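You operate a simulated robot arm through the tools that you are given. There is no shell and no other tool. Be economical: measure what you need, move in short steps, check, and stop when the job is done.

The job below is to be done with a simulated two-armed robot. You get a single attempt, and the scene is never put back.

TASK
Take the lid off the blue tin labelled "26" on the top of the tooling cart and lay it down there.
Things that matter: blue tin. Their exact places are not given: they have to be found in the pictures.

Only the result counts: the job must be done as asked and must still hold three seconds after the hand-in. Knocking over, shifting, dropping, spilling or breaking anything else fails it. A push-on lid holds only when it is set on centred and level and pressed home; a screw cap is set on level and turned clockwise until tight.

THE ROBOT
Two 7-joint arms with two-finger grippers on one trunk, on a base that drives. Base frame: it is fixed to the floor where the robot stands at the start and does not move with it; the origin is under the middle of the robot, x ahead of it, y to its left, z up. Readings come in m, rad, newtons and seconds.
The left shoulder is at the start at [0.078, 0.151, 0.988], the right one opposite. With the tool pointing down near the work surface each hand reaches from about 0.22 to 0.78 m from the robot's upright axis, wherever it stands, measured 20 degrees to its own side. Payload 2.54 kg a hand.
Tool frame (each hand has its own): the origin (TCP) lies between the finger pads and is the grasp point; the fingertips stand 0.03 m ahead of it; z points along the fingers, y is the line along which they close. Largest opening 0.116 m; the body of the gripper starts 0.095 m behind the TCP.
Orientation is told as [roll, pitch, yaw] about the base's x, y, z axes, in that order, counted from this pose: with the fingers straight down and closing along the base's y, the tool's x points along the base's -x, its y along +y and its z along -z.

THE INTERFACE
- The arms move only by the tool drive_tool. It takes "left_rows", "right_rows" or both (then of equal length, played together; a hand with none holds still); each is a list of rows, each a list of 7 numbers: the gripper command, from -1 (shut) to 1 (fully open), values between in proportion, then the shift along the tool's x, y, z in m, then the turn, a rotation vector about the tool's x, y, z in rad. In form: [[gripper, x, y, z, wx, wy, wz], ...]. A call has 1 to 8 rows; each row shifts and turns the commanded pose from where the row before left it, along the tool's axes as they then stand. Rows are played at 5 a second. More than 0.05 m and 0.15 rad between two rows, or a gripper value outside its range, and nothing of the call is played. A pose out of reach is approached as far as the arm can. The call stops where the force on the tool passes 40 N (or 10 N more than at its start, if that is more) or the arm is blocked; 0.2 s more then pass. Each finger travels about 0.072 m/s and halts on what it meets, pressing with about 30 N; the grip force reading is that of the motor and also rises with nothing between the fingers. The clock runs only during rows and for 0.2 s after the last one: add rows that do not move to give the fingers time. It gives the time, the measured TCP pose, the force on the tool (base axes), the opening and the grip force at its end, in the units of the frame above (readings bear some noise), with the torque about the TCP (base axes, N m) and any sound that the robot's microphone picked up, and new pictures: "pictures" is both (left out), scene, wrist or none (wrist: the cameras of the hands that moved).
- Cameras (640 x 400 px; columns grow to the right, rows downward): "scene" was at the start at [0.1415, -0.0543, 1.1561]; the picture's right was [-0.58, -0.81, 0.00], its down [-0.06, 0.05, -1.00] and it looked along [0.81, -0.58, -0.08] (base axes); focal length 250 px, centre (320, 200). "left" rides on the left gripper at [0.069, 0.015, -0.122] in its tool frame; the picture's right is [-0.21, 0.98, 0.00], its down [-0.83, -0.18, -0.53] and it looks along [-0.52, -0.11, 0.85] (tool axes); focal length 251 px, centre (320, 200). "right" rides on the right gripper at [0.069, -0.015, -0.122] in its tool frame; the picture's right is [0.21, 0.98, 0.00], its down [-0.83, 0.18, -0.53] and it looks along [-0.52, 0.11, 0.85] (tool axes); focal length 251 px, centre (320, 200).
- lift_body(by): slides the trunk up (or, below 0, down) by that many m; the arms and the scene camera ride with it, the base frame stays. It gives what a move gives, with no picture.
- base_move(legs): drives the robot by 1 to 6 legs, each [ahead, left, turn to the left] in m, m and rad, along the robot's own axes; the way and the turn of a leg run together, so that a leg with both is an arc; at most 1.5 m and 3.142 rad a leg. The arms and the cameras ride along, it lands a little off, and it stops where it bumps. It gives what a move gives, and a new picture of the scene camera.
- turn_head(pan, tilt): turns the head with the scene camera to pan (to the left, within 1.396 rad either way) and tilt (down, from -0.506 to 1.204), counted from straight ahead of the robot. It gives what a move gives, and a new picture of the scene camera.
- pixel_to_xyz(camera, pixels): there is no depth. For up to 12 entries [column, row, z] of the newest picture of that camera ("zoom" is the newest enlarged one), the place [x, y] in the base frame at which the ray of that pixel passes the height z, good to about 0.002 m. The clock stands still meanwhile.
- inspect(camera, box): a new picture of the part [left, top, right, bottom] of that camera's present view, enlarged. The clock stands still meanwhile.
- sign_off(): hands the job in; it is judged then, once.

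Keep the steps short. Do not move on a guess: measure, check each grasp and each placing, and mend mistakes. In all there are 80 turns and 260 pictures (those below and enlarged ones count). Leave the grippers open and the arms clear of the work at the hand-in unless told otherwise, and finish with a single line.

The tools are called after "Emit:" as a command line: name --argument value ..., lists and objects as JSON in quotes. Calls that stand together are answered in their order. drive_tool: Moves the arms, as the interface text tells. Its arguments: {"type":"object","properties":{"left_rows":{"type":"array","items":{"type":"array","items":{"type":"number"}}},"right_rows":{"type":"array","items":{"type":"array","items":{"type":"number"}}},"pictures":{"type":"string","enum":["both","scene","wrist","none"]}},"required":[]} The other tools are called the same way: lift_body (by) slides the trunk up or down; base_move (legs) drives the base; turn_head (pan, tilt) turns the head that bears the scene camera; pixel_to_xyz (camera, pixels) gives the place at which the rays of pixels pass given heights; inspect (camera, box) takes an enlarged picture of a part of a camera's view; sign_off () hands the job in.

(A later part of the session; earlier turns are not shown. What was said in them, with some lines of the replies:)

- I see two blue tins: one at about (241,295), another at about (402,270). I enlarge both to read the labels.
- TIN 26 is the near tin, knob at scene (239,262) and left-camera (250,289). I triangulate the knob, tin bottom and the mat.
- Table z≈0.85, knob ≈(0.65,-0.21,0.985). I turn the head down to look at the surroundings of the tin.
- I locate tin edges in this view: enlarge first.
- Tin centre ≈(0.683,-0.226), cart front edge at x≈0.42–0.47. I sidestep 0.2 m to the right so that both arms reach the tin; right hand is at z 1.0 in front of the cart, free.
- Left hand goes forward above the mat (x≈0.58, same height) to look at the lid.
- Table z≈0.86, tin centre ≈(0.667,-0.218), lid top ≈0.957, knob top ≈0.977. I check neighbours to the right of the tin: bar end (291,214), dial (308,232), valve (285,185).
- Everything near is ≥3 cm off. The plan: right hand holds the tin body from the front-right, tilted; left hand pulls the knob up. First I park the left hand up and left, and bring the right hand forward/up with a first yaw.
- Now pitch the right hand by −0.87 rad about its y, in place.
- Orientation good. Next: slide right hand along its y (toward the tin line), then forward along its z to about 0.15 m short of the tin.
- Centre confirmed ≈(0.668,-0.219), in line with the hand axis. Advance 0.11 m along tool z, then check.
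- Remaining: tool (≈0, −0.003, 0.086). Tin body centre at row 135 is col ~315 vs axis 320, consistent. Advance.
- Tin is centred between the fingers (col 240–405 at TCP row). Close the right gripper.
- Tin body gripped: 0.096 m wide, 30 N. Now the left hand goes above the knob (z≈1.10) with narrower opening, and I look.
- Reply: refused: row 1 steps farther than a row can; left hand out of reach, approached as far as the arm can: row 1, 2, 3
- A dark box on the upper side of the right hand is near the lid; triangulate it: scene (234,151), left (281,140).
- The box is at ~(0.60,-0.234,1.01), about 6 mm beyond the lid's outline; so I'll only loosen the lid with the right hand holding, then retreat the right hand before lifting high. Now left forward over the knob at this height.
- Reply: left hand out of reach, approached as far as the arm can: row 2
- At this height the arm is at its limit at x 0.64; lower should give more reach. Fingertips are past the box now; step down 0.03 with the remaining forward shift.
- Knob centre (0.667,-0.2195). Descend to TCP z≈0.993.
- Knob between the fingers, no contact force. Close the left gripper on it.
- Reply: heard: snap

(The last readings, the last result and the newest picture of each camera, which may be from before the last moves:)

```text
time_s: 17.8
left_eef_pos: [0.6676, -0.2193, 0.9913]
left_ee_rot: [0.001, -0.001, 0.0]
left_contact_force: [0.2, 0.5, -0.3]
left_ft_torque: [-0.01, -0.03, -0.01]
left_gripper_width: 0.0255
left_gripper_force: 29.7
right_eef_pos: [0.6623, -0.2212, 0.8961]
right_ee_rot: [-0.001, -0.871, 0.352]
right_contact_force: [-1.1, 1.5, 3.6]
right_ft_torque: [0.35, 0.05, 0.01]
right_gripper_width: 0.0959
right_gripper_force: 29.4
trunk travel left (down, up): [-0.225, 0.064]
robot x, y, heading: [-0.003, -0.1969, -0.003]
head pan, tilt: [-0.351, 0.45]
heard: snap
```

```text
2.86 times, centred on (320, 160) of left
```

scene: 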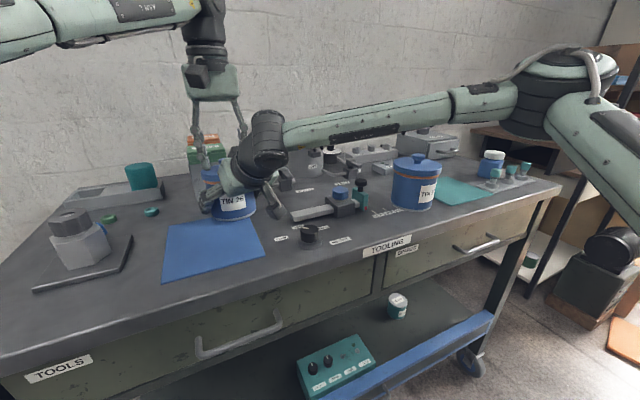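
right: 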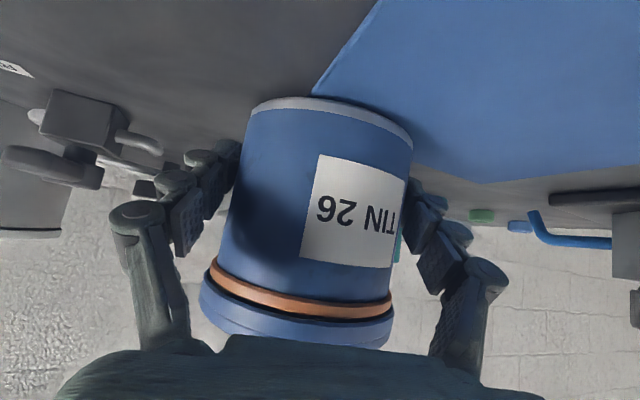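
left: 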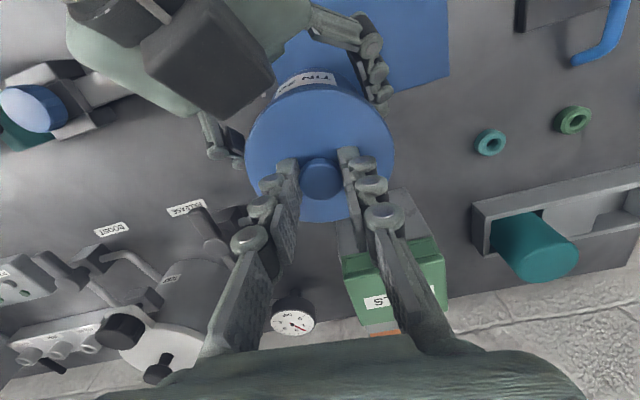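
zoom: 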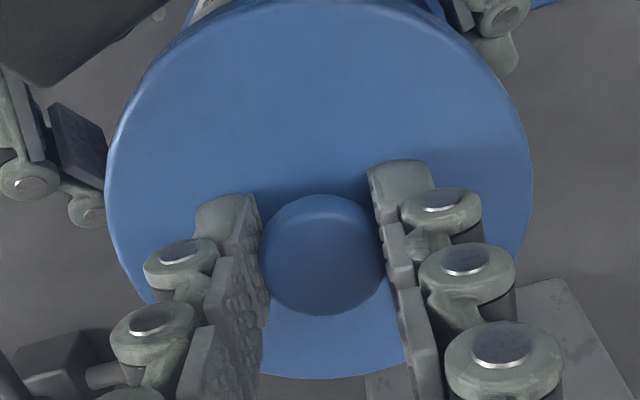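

Gripped: width 0.0255, 29.7 N (a snap was heard — perhaps the lid already moved). Pull up gently 6 mm.

Emit:
drive_tool --left_rows '[[-0.9, 0, 0, -0.002, 0, 0, 0], [-0.9, 0, 0, -0.002, 0, 0, 0], [-0.9, 0, 0, -0.002, 0, 0, 0]]' --pictures "both"

Emit:
inspect --camera "right" --box '[180, 210, 420, 360]'

```text
time_s: 18.6
left_eef_pos: [0.6673, -0.218, 0.9977]
left_ee_rot: [0.002, -0.001, -0.001]
left_contact_force: [0.2, 0.0, 0.0]
left_ft_torque: [-0.01, -0.02, 0.02]
left_gripper_width: 0.0256
left_gripper_force: 30.0
right_eef_pos: [0.6624, -0.2203, 0.8966]
right_ee_rot: [-0.001, -0.872, 0.349]
right_contact_force: [-0.9, 2.7, 3.7]
right_ft_torque: [0.27, 0.08, -0.04]
right_gripper_width: 0.0959
right_gripper_force: 30.0
trunk travel left (down, up): [-0.225, 0.064]
robot x, y, heading: [0.002, -0.1967, 0.002]
head pan, tilt: [-0.351, 0.45]
```

scene: 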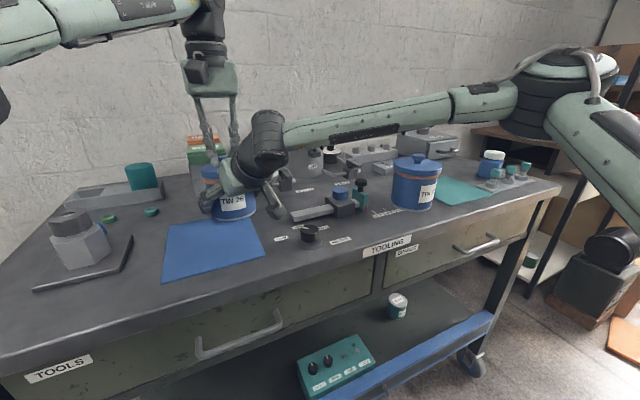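
left: 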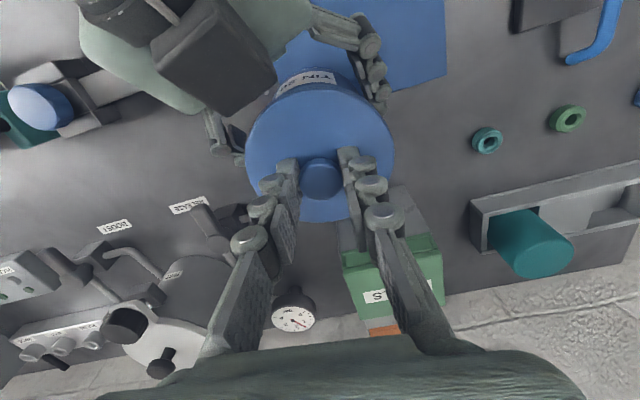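

```text
2.67 times, centred on (300, 285) of right
```

zoom: 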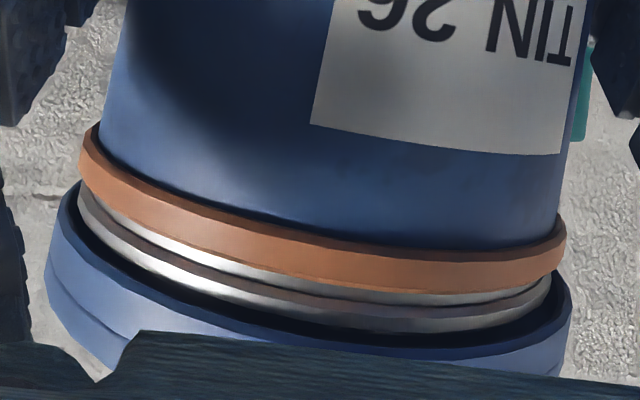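

Lid is free and rising (force ≈0). Raise another 14 mm.

Emit:
drive_tool --left_rows '[[-0.9, 0, 0, -0.005, 0, 0, 0], [-0.9, 0, 0, -0.005, 0, 0, 0], [-0.9, 0, 0, -0.004, 0, 0, 0]]' --pictures "both"

Emit:
inspect --camera "right" --box '[180, 210, 420, 360]'

```text
time_s: 19.4
left_eef_pos: [0.6667, -0.2195, 1.0122]
left_ee_rot: [-0.001, 0.001, 0.0]
left_contact_force: [0.6, -1.1, 0.5]
left_ft_torque: [0.0, 0.05, 0.0]
left_gripper_width: 0.0256
left_gripper_force: 30.1
right_eef_pos: [0.6619, -0.2202, 0.8967]
right_ee_rot: [0.0, -0.87, 0.352]
right_contact_force: [0.2, 2.8, 4.1]
right_ft_torque: [0.24, 0.06, -0.03]
right_gripper_width: 0.096
right_gripper_force: 30.4
trunk travel left (down, up): [-0.225, 0.064]
robot x, y, heading: [-0.0032, -0.1963, -0.006]
head pan, tilt: [-0.351, 0.45]
```

scene: 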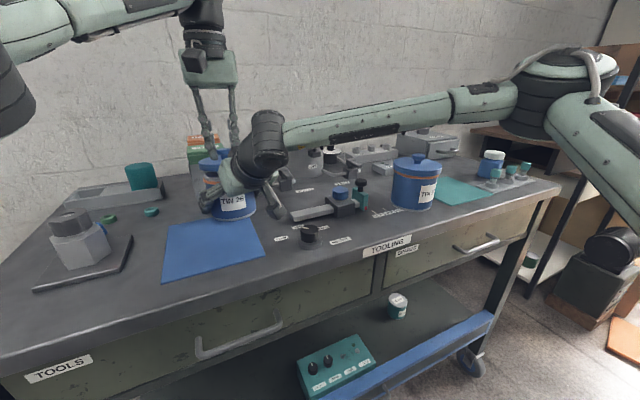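
left: 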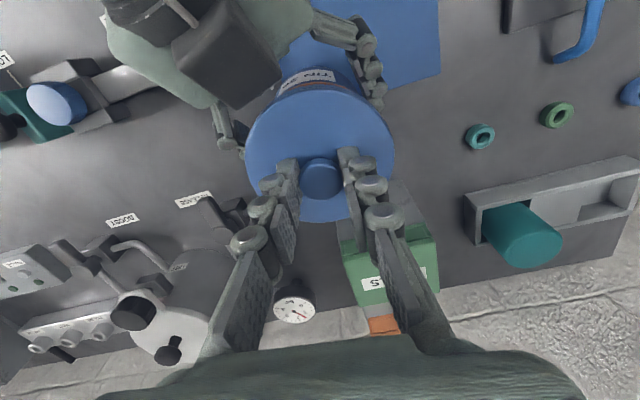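

```text
2.67 times, centred on (300, 285) of right
```

zoom: 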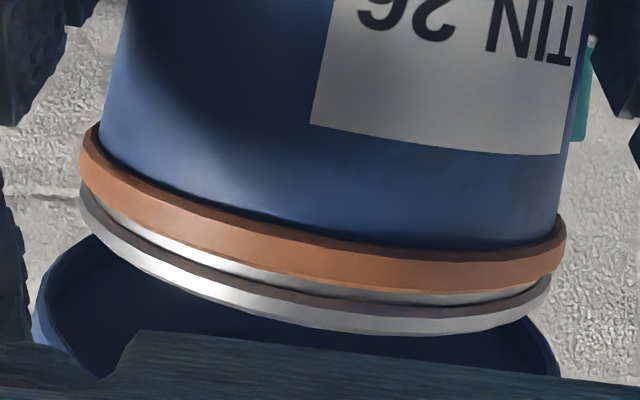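

Lid skirt is just about off the neck. 6 mm more up, then open the right hand.

Emit:
drive_tool --left_rows '[[-0.9, 0, 0, -0.004, 0, 0, 0], [-0.9, 0, 0, -0.003, 0, 0, 0], [-0.9, 0, 0, 0, 0, 0, 0], [-0.9, 0, 0, 0, 0, 0, 0], [-0.9, 0, 0, 0, 0, 0, 0], [-0.9, 0, 0, 0, 0, 0, 0]]' --right_rows '[[-0.3, 0, 0, 0, 0, 0, 0], [-0.3, 0, 0, 0, 0, 0, 0], [0.7, 0, 0, 0, 0, 0, 0], [1, 0, 0, 0, 0, 0, 0], [1, 0, 0, 0, 0, 0, 0], [1, 0, 0, 0, 0, 0, 0]]' --pictures "both"

```text
time_s: 20.8
left_eef_pos: [0.6668, -0.2197, 1.0194]
left_ee_rot: [0.002, 0.0, -0.001]
left_contact_force: [0.0, 0.0, -0.8]
left_ft_torque: [0.02, -0.01, -0.01]
left_gripper_width: 0.0253
left_gripper_force: 29.5
right_eef_pos: [0.6624, -0.2217, 0.8956]
right_ee_rot: [0.0, -0.87, 0.35]
right_contact_force: [0.3, 0.3, -0.1]
right_ft_torque: [-0.03, -0.02, -0.01]
right_gripper_width: 0.1161
right_gripper_force: 0.0
trunk travel left (down, up): [-0.225, 0.064]
robot x, y, heading: [-0.0009, -0.1996, 0.001]
head pan, tilt: [-0.351, 0.45]
```

scene: 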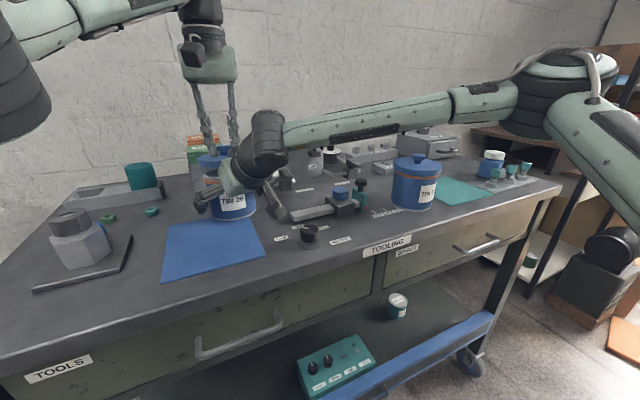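
right: 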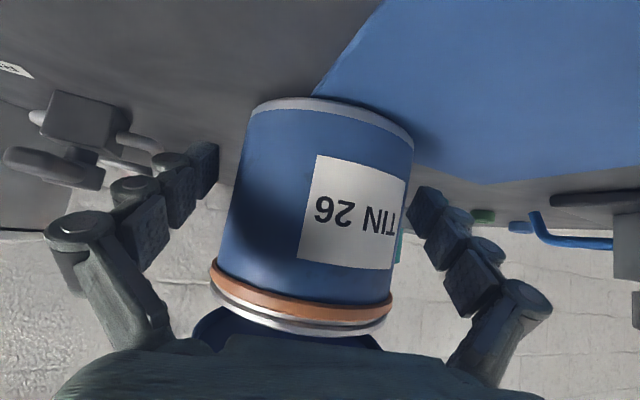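
left: 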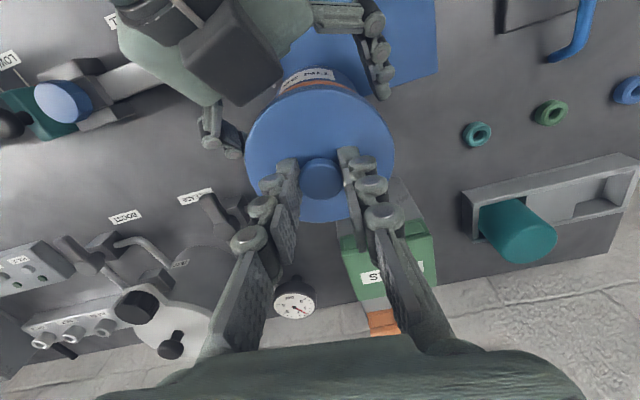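

Tin stands free. Back the right hand out: 0.08 along −z tool, then horizontally back-right.

Emit:
drive_tool --right_rows '[[1, 0, 0, -0.02, 0, 0, 0], [1, 0, 0, -0.03, 0, 0, 0], [1, 0, 0, -0.04, 0, 0, 0], [1, 0.0258, 0, -0.0306, 0, 0, 0], [1, 0.0258, 0, -0.0306, 0, 0, 0], [1, 0.0258, 0, -0.0306, 0, 0, 0], [1, 0, 0, 0, 0, 0, 0]]' --pictures "both"

```text
time_s: 22.4
left_eef_pos: [0.6678, -0.2191, 1.0176]
left_ee_rot: [0.0, 0.0, 0.0]
left_contact_force: [-0.5, -0.3, -0.8]
left_ft_torque: [0.01, 0.0, -0.01]
left_gripper_width: 0.0256
left_gripper_force: 30.3
right_eef_pos: [0.4858, -0.2853, 0.9525]
right_ee_rot: [0.001, -0.869, 0.349]
right_contact_force: [-0.1, -0.2, 1.2]
right_ft_torque: [0.03, 0.0, 0.0]
right_gripper_width: 0.116
right_gripper_force: 0.1
trunk travel left (down, up): [-0.225, 0.064]
robot x, y, heading: [0.0013, -0.1999, -0.003]
head pan, tilt: [-0.351, 0.45]
```

scene: 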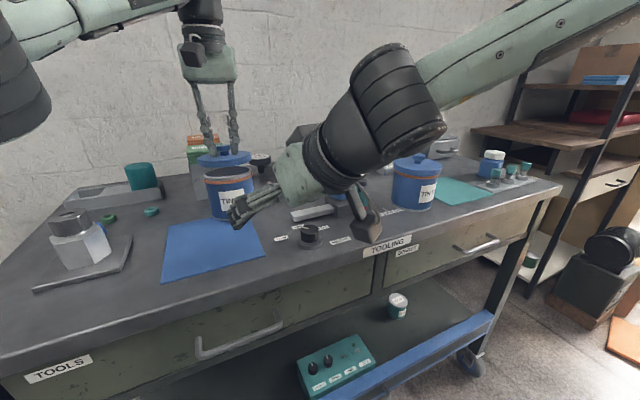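
right: 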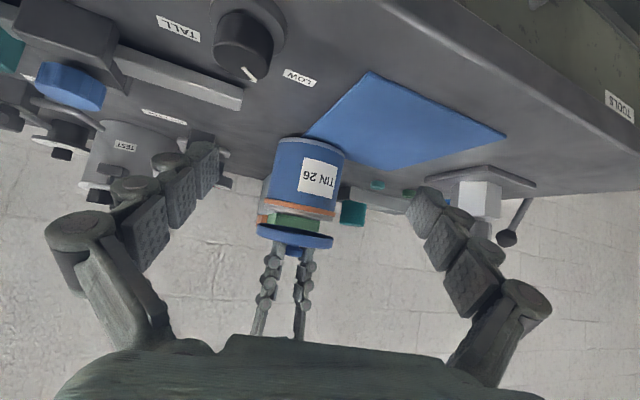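

Lid is off and held. Retract the right hand further, and raise the left while drawing back over the mat toward (0.56,-0.17).

Emit:
drive_tool --right_rows '[[1, 0, 0, -0.045, 0, 0, 0], [1, 0, 0, -0.045, 0, 0, 0], [1, 0, -0.04, -0.02, 0, 0, 0], [1, 0, -0.045, 0, 0, 0, 0], [1, 0, 0, 0, 0, 0, 0], [1, 0, 0, 0, 0, 0, 0], [1, 0, 0, 0, 0, 0, 0]]' --left_rows '[[-0.9, 0, 0, 0, 0, 0, 0], [-0.9, 0.01, 0, -0.012, 0, 0, 0], [-0.9, 0.015, 0.005, -0.015, 0, 0, 0], [-0.9, 0.025, 0.01, -0.005, 0, 0, 0], [-0.9, 0.028, 0.015, 0, 0, 0, 0], [-0.9, 0.028, 0.015, 0, 0, 0, 0], [-0.9, 0, 0, 0, 0, 0, 0]]' --pictures "both"

```text
time_s: 24.0
left_eef_pos: [0.5612, -0.1744, 1.052]
left_ee_rot: [0.0, 0.0, 0.001]
left_contact_force: [-0.4, -0.3, 0.2]
left_ft_torque: [0.0, 0.01, 0.01]
left_gripper_width: 0.0257
left_gripper_force: 29.7
right_eef_pos: [0.4356, -0.3946, 1.024]
right_ee_rot: [-0.001, -0.871, 0.347]
right_contact_force: [0.6, 0.1, 0.1]
right_ft_torque: [0.02, -0.02, -0.01]
right_gripper_width: 0.1161
right_gripper_force: 0.1
trunk travel left (down, up): [-0.225, 0.064]
robot x, y, heading: [-0.0012, -0.1996, -0.002]
head pan, tilt: [-0.351, 0.45]
```

scene: 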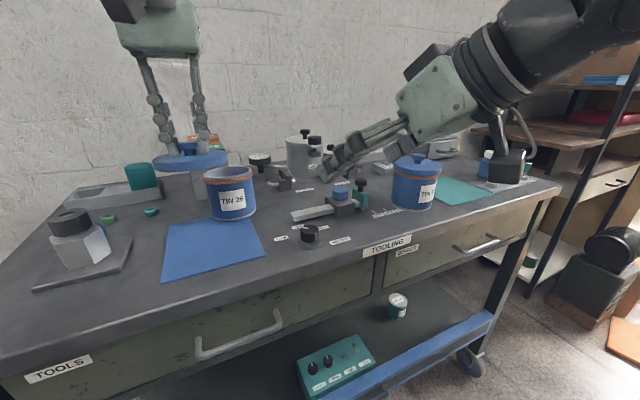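
right: 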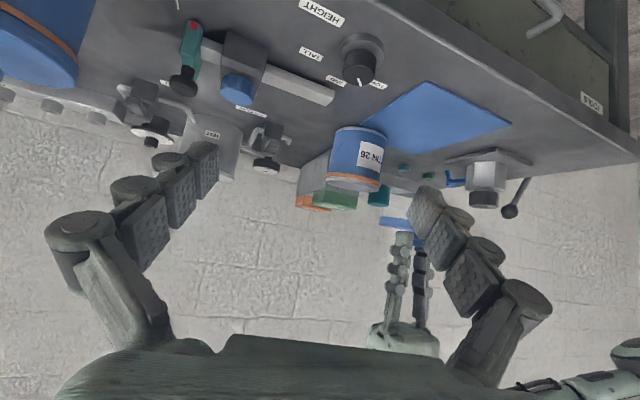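
left: 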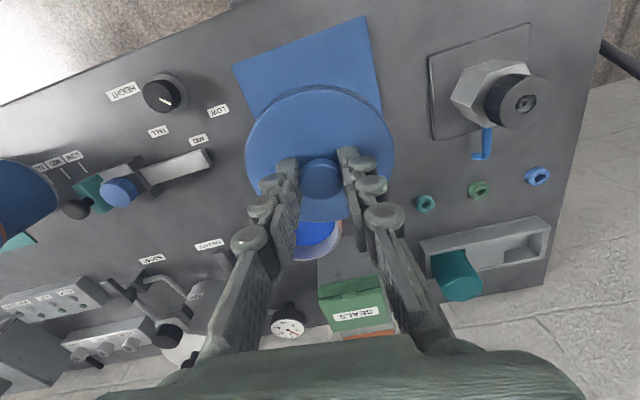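

Lid above the mat. Shift 1.2 cm nearer to me for clearance from the tin and descend to z≈0.93.

Emit:
drive_tool --left_rows '[[-0.9, 0.012, 0.0, 0.03, 0, 0, 0], [-0.9, 0, 0, 0.04, 0, 0, 0], [-0.9, 0, 0, 0.035, 0, 0, 0], [-0.9, 0, 0, 0.015, 0, 0, 0], [-0.9, 0, 0, 0, 0, 0, 0]]' --pictures "both"

Emit:
inspect --camera "scene" --box '[130, 150, 290, 290]'

```text
time_s: 25.2
left_eef_pos: [0.5513, -0.1748, 0.9306]
left_ee_rot: [-0.001, 0.0, 0.0]
left_contact_force: [0.3, 0.7, 0.6]
left_ft_torque: [-0.02, 0.0, 0.03]
left_gripper_width: 0.0257
left_gripper_force: 29.8
right_eef_pos: [0.4357, -0.3942, 1.0238]
right_ee_rot: [0.001, -0.872, 0.349]
right_contact_force: [-0.5, 0.5, 0.7]
right_ft_torque: [-0.02, 0.02, -0.02]
right_gripper_width: 0.1163
right_gripper_force: 0.0
trunk travel left (down, up): [-0.225, 0.064]
robot x, y, heading: [-0.0017, -0.1988, -0.002]
head pan, tilt: [-0.351, 0.45]
```

scene: 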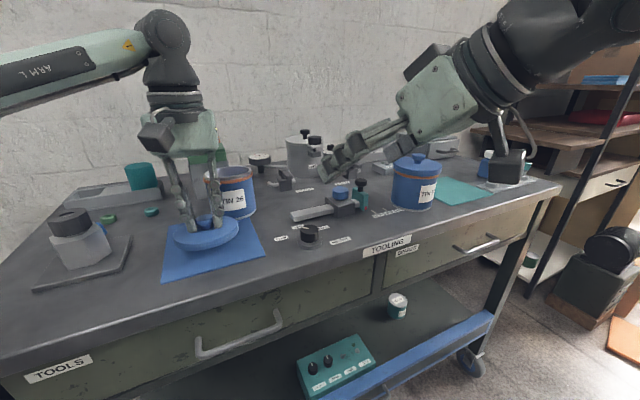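
left: 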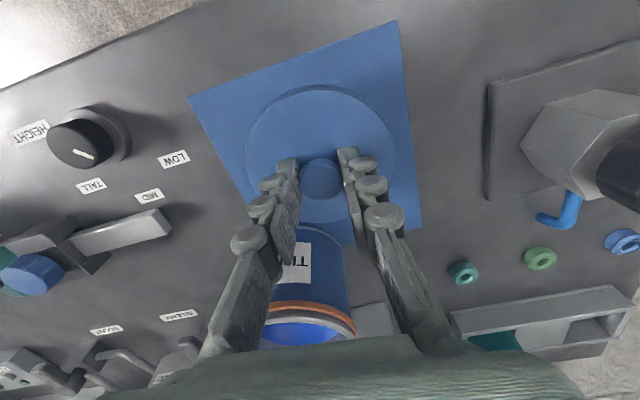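

```text
2.86 times, centred on (210, 220) of scene
```

zoom: 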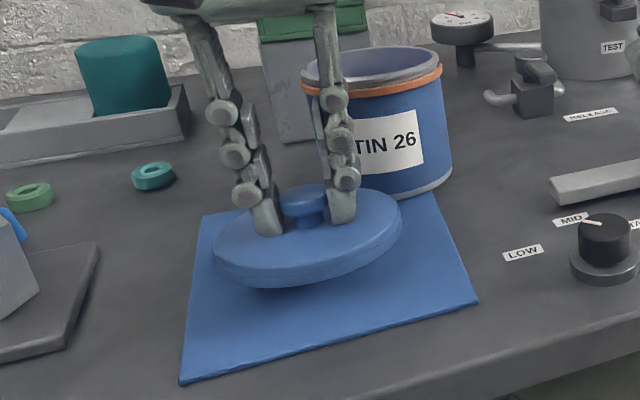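

Still ~1 cm above. Lower in small steps watching force.

Emit:
drive_tool --left_rows '[[-0.9, 0, 0, 0.003, 0, 0, 0], [-0.9, 0, 0, 0.003, 0, 0, 0], [-0.9, 0, 0, 0.002, 0, 0, 0]]' --pictures "none"

Emit:
inspect --camera "scene" --box '[160, 200, 260, 280]'

```text
time_s: 26.0
left_eef_pos: [0.5491, -0.175, 0.9228]
left_ee_rot: [-0.001, 0.0, -0.001]
left_contact_force: [-0.1, -0.5, -0.3]
left_ft_torque: [0.0, -0.05, -0.01]
left_gripper_width: 0.0253
left_gripper_force: 29.9
right_eef_pos: [0.434, -0.3934, 1.0229]
right_ee_rot: [0.0, -0.872, 0.348]
right_contact_force: [0.1, 0.6, 0.1]
right_ft_torque: [-0.01, 0.01, 0.03]
right_gripper_width: 0.1161
right_gripper_force: 0.1
trunk travel left (down, up): [-0.225, 0.064]
robot x, y, heading: [-0.0011, -0.2019, 0.005]
head pan, tilt: [-0.351, 0.45]
```

```text
5.00 times, centred on (210, 240) of scene
```

zoom: 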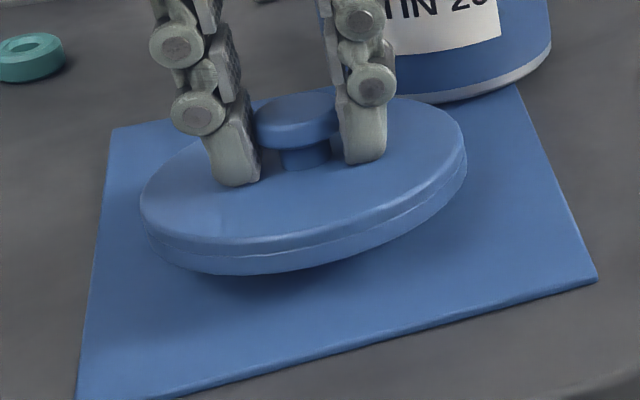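

Still a little shadow gap. Continue down in small steps.

Emit:
drive_tool --left_rows '[[-0.9, 0, 0, 0.002, 0, 0, 0], [-0.9, 0, 0, 0.002, 0, 0, 0], [-0.9, 0, 0, 0, 0, 0, 0]]' --pictures "none"

Emit:
inspect --camera "scene" --box '[160, 200, 260, 280]'

```text
time_s: 26.8
left_eef_pos: [0.5487, -0.176, 0.9186]
left_ee_rot: [0.0, 0.001, 0.001]
left_contact_force: [-0.7, -0.2, -0.3]
left_ft_torque: [0.05, 0.03, -0.03]
left_gripper_width: 0.0254
left_gripper_force: 29.5
right_eef_pos: [0.4346, -0.3941, 1.0241]
right_ee_rot: [0.001, -0.871, 0.349]
right_contact_force: [0.4, -0.2, -0.4]
right_ft_torque: [0.02, 0.04, 0.02]
right_gripper_width: 0.1162
right_gripper_force: 0.0
trunk travel left (down, up): [-0.225, 0.064]
robot x, y, heading: [0.0003, -0.1969, 0.003]
head pan, tilt: [-0.351, 0.45]
```

```text
5.00 times, centred on (210, 240) of scene
```

zoom: 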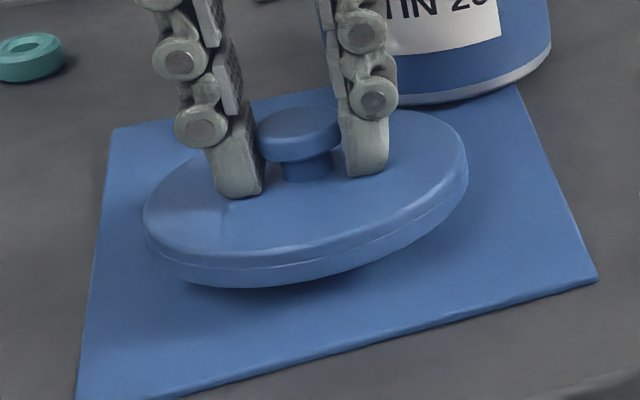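

Emit:
drive_tool --left_rows '[[-0.9, 0, 0, 0.002, 0, 0, 0], [-0.9, 0, 0, 0.002, 0, 0, 0], [-0.9, 0, 0, 0, 0, 0, 0]]' --pictures "none"

Emit:
inspect --camera "scene" --box '[160, 200, 260, 280]'

```text
time_s: 27.6
left_eef_pos: [0.5491, -0.1752, 0.9149]
left_ee_rot: [-0.002, 0.001, 0.0]
left_contact_force: [-0.6, -0.4, 0.6]
left_ft_torque: [0.01, 0.0, -0.03]
left_gripper_width: 0.0255
left_gripper_force: 30.1
right_eef_pos: [0.4343, -0.3941, 1.0235]
right_ee_rot: [0.0, -0.871, 0.349]
right_contact_force: [-0.8, 0.8, 0.0]
right_ft_torque: [-0.02, 0.03, 0.0]
right_gripper_width: 0.1158
right_gripper_force: 0.0
trunk travel left (down, up): [-0.225, 0.064]
robot x, y, heading: [-0.0016, -0.1999, -0.001]
head pan, tilt: [-0.351, 0.45]
```

```text
5.00 times, centred on (210, 240) of scene
```

zoom: 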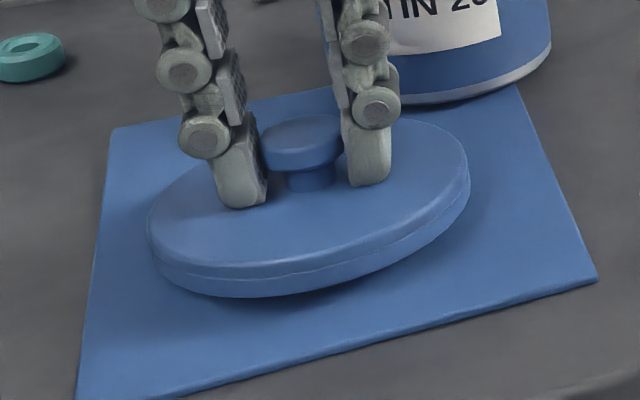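

Emit:
drive_tool --left_rows '[[-0.9, 0, 0, 0.002, 0, 0, 0], [-0.9, 0, 0, 0.001, 0, 0, 0], [-0.9, 0, 0, 0.001, 0, 0, 0], [-0.9, 0, 0, 0, 0, 0, 0]]' --pictures "none"

Emit:
inspect --camera "scene" --box '[160, 200, 260, 280]'

```text
time_s: 28.6
left_eef_pos: [0.5493, -0.1743, 0.9112]
left_ee_rot: [0.0, 0.0, -0.001]
left_contact_force: [1.3, -0.4, -0.7]
left_ft_torque: [0.0, -0.04, 0.01]
left_gripper_width: 0.0256
left_gripper_force: 30.2
right_eef_pos: [0.4349, -0.3944, 1.0226]
right_ee_rot: [0.0, -0.87, 0.348]
right_contact_force: [-0.4, -0.5, 0.5]
right_ft_torque: [0.0, -0.03, 0.02]
right_gripper_width: 0.1163
right_gripper_force: 0.0
trunk travel left (down, up): [-0.225, 0.064]
robot x, y, heading: [0.0024, -0.1969, -0.003]
head pan, tilt: [-0.351, 0.45]
```

```text
5.00 times, centred on (210, 240) of scene
```

zoom: 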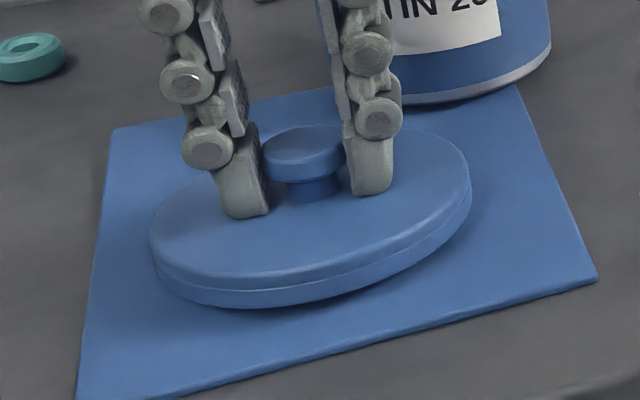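

Emit:
drive_tool --left_rows '[[-0.9, 0, 0, 0.001, 0, 0, 0], [-0.9, 0, 0, 0.001, 0, 0, 0], [-0.9, 0, 0, 0.001, 0, 0, 0], [-0.9, 0, 0, 0, 0, 0, 0]]' --pictures "none"

Emit:
inspect --camera "scene" --box '[160, 200, 260, 280]'

```text
time_s: 29.6
left_eef_pos: [0.5486, -0.1757, 0.9089]
left_ee_rot: [0.001, 0.0, 0.001]
left_contact_force: [-0.5, 1.0, -0.6]
left_ft_torque: [0.0, -0.01, 0.01]
left_gripper_width: 0.0251
left_gripper_force: 30.1
right_eef_pos: [0.4343, -0.3948, 1.0221]
right_ee_rot: [-0.001, -0.872, 0.349]
right_contact_force: [-0.2, -0.4, -0.2]
right_ft_torque: [0.01, 0.02, 0.02]
right_gripper_width: 0.1159
right_gripper_force: 0.0
trunk travel left (down, up): [-0.225, 0.064]
robot x, y, heading: [0.0038, -0.1993, 0.004]
head pan, tilt: [-0.351, 0.45]
```

```text
5.00 times, centred on (210, 240) of scene
```

zoom: 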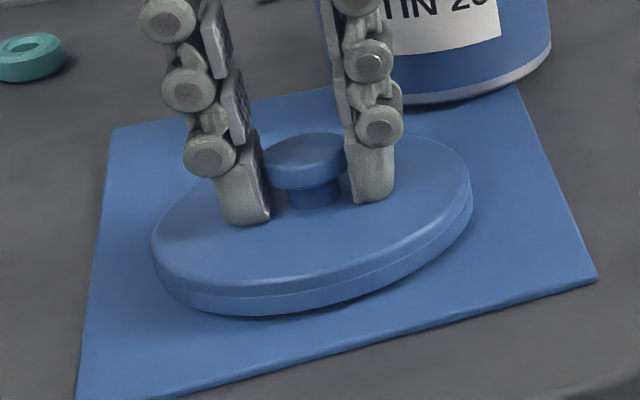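

Emit:
drive_tool --left_rows '[[-0.9, 0, 0, 0.001, 0, 0, 0], [-0.9, 0, 0, 0.001, 0, 0, 0], [-0.9, 0, 0, 0, 0, 0, 0]]' --pictures "none"

Emit:
inspect --camera "scene" --box '[160, 200, 260, 280]'

```text
time_s: 30.4
left_eef_pos: [0.5495, -0.175, 0.9065]
left_ee_rot: [-0.001, 0.002, 0.0]
left_contact_force: [-0.2, 0.1, 0.3]
left_ft_torque: [0.04, 0.02, 0.0]
left_gripper_width: 0.0255
left_gripper_force: 30.5
right_eef_pos: [0.4349, -0.3938, 1.0228]
right_ee_rot: [0.001, -0.871, 0.35]
right_contact_force: [0.0, 0.0, -0.3]
right_ft_torque: [-0.01, -0.02, -0.02]
right_gripper_width: 0.1158
right_gripper_force: 0.0
trunk travel left (down, up): [-0.225, 0.064]
robot x, y, heading: [0.0009, -0.1987, 0.003]
head pan, tilt: [-0.351, 0.45]
```

```text
5.00 times, centred on (210, 240) of scene
```

zoom: 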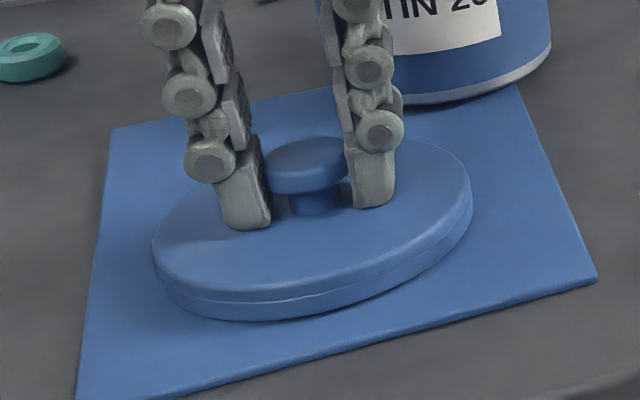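

Almost no shadow left. Two more millimetres.

Emit:
drive_tool --left_rows '[[-0.9, 0, 0, 0.001, 0, 0, 0], [-0.9, 0, 0, 0.001, 0, 0, 0], [-0.9, 0, 0, 0, 0, 0, 0]]' --pictures "none"

Emit:
inspect --camera "scene" --box '[160, 200, 260, 280]'

```text
time_s: 31.2
left_eef_pos: [0.5496, -0.1746, 0.905]
left_ee_rot: [-0.001, -0.003, 0.002]
left_contact_force: [0.2, 1.1, 8.9]
left_ft_torque: [0.06, -0.5, -0.02]
left_gripper_width: 0.0255
left_gripper_force: 29.9
right_eef_pos: [0.4338, -0.3934, 1.0234]
right_ee_rot: [-0.001, -0.872, 0.349]
right_contact_force: [-0.4, 0.0, -0.9]
right_ft_torque: [-0.03, -0.01, -0.02]
right_gripper_width: 0.1161
right_gripper_force: 0.0
trunk travel left (down, up): [-0.225, 0.064]
robot x, y, heading: [-0.0016, -0.1987, 0.005]
head pan, tilt: [-0.351, 0.45]
```

```text
5.00 times, centred on (210, 240) of scene
```

zoom: 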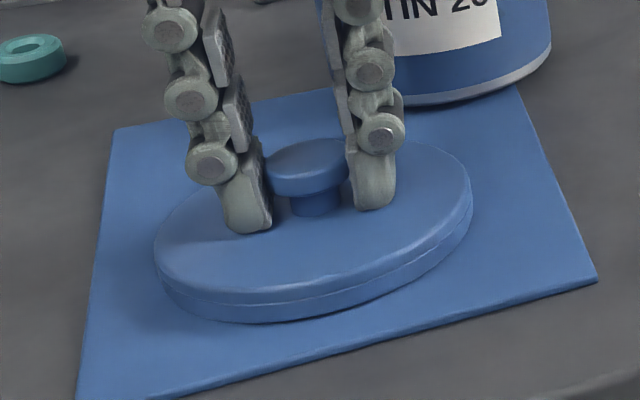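

Contact, 8.9 N: lid rests on the mat. Open the left hand and lift it away.

Emit:
drive_tool --left_rows '[[-0.3, 0, 0, 0, 0, 0, 0], [0.1, 0, 0, 0, 0, 0, 0], [0.1, 0, 0, 0, 0, 0, 0], [0.1, 0, 0, -0.02, 0, 0, 0], [0.1, 0, 0, -0.04, 0, 0, 0], [0.1, 0, 0, -0.045, 0, 0, 0], [0.5, 0, 0, -0.045, 0, 0, 0], [1, 0.03, 0.02, 0, 0, 0, 0]]' --pictures "both"

Emit:
inspect --camera "scene" --box '[130, 150, 290, 290]'

```text
time_s: 33.0
left_eef_pos: [0.5188, -0.1534, 1.0542]
left_ee_rot: [0.0, 0.0, 0.001]
left_contact_force: [0.1, -0.3, 0.6]
left_ft_torque: [-0.03, -0.04, -0.05]
left_gripper_width: 0.1157
left_gripper_force: 0.1
right_eef_pos: [0.4342, -0.3939, 1.0238]
right_ee_rot: [-0.002, -0.872, 0.351]
right_contact_force: [0.1, -0.1, 0.3]
right_ft_torque: [0.02, 0.0, 0.01]
right_gripper_width: 0.116
right_gripper_force: 0.1
trunk travel left (down, up): [-0.225, 0.064]
robot x, y, heading: [0.0007, -0.2006, 0.0]
head pan, tilt: [-0.351, 0.45]
```

scene: 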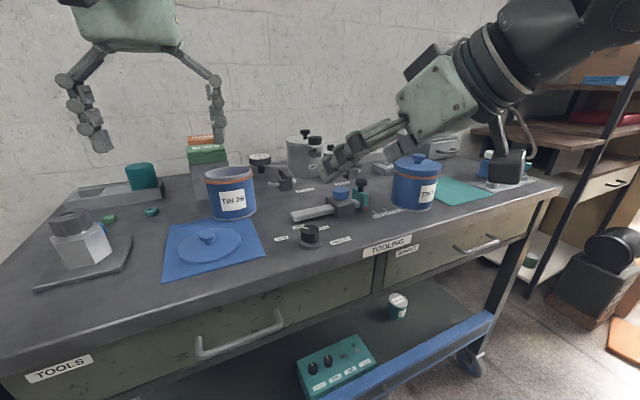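
left: 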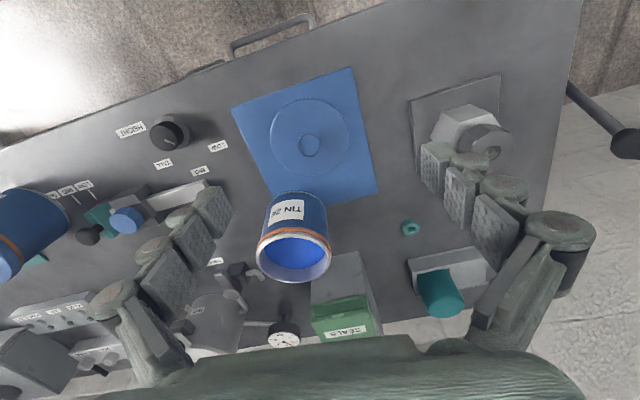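

```text
2.86 times, centred on (210, 220) of scene
```

zoom: 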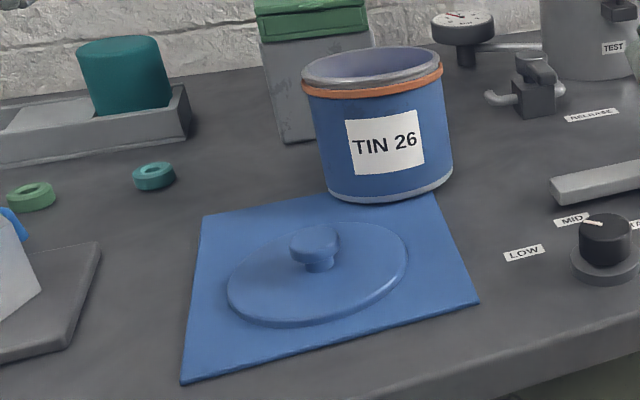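

The lid lies flat on the mat, the open tin stands upright in its place, nothing else has moved, and both hands are open and clear. I hand in.

Emit:
sign_off

```text
The job is handed in.
```

The lid of tin 26 is off and lies flat, knob up, on the blue mat on top of the tooling cart; the tin stands upright where it was and both hands are open and clear.
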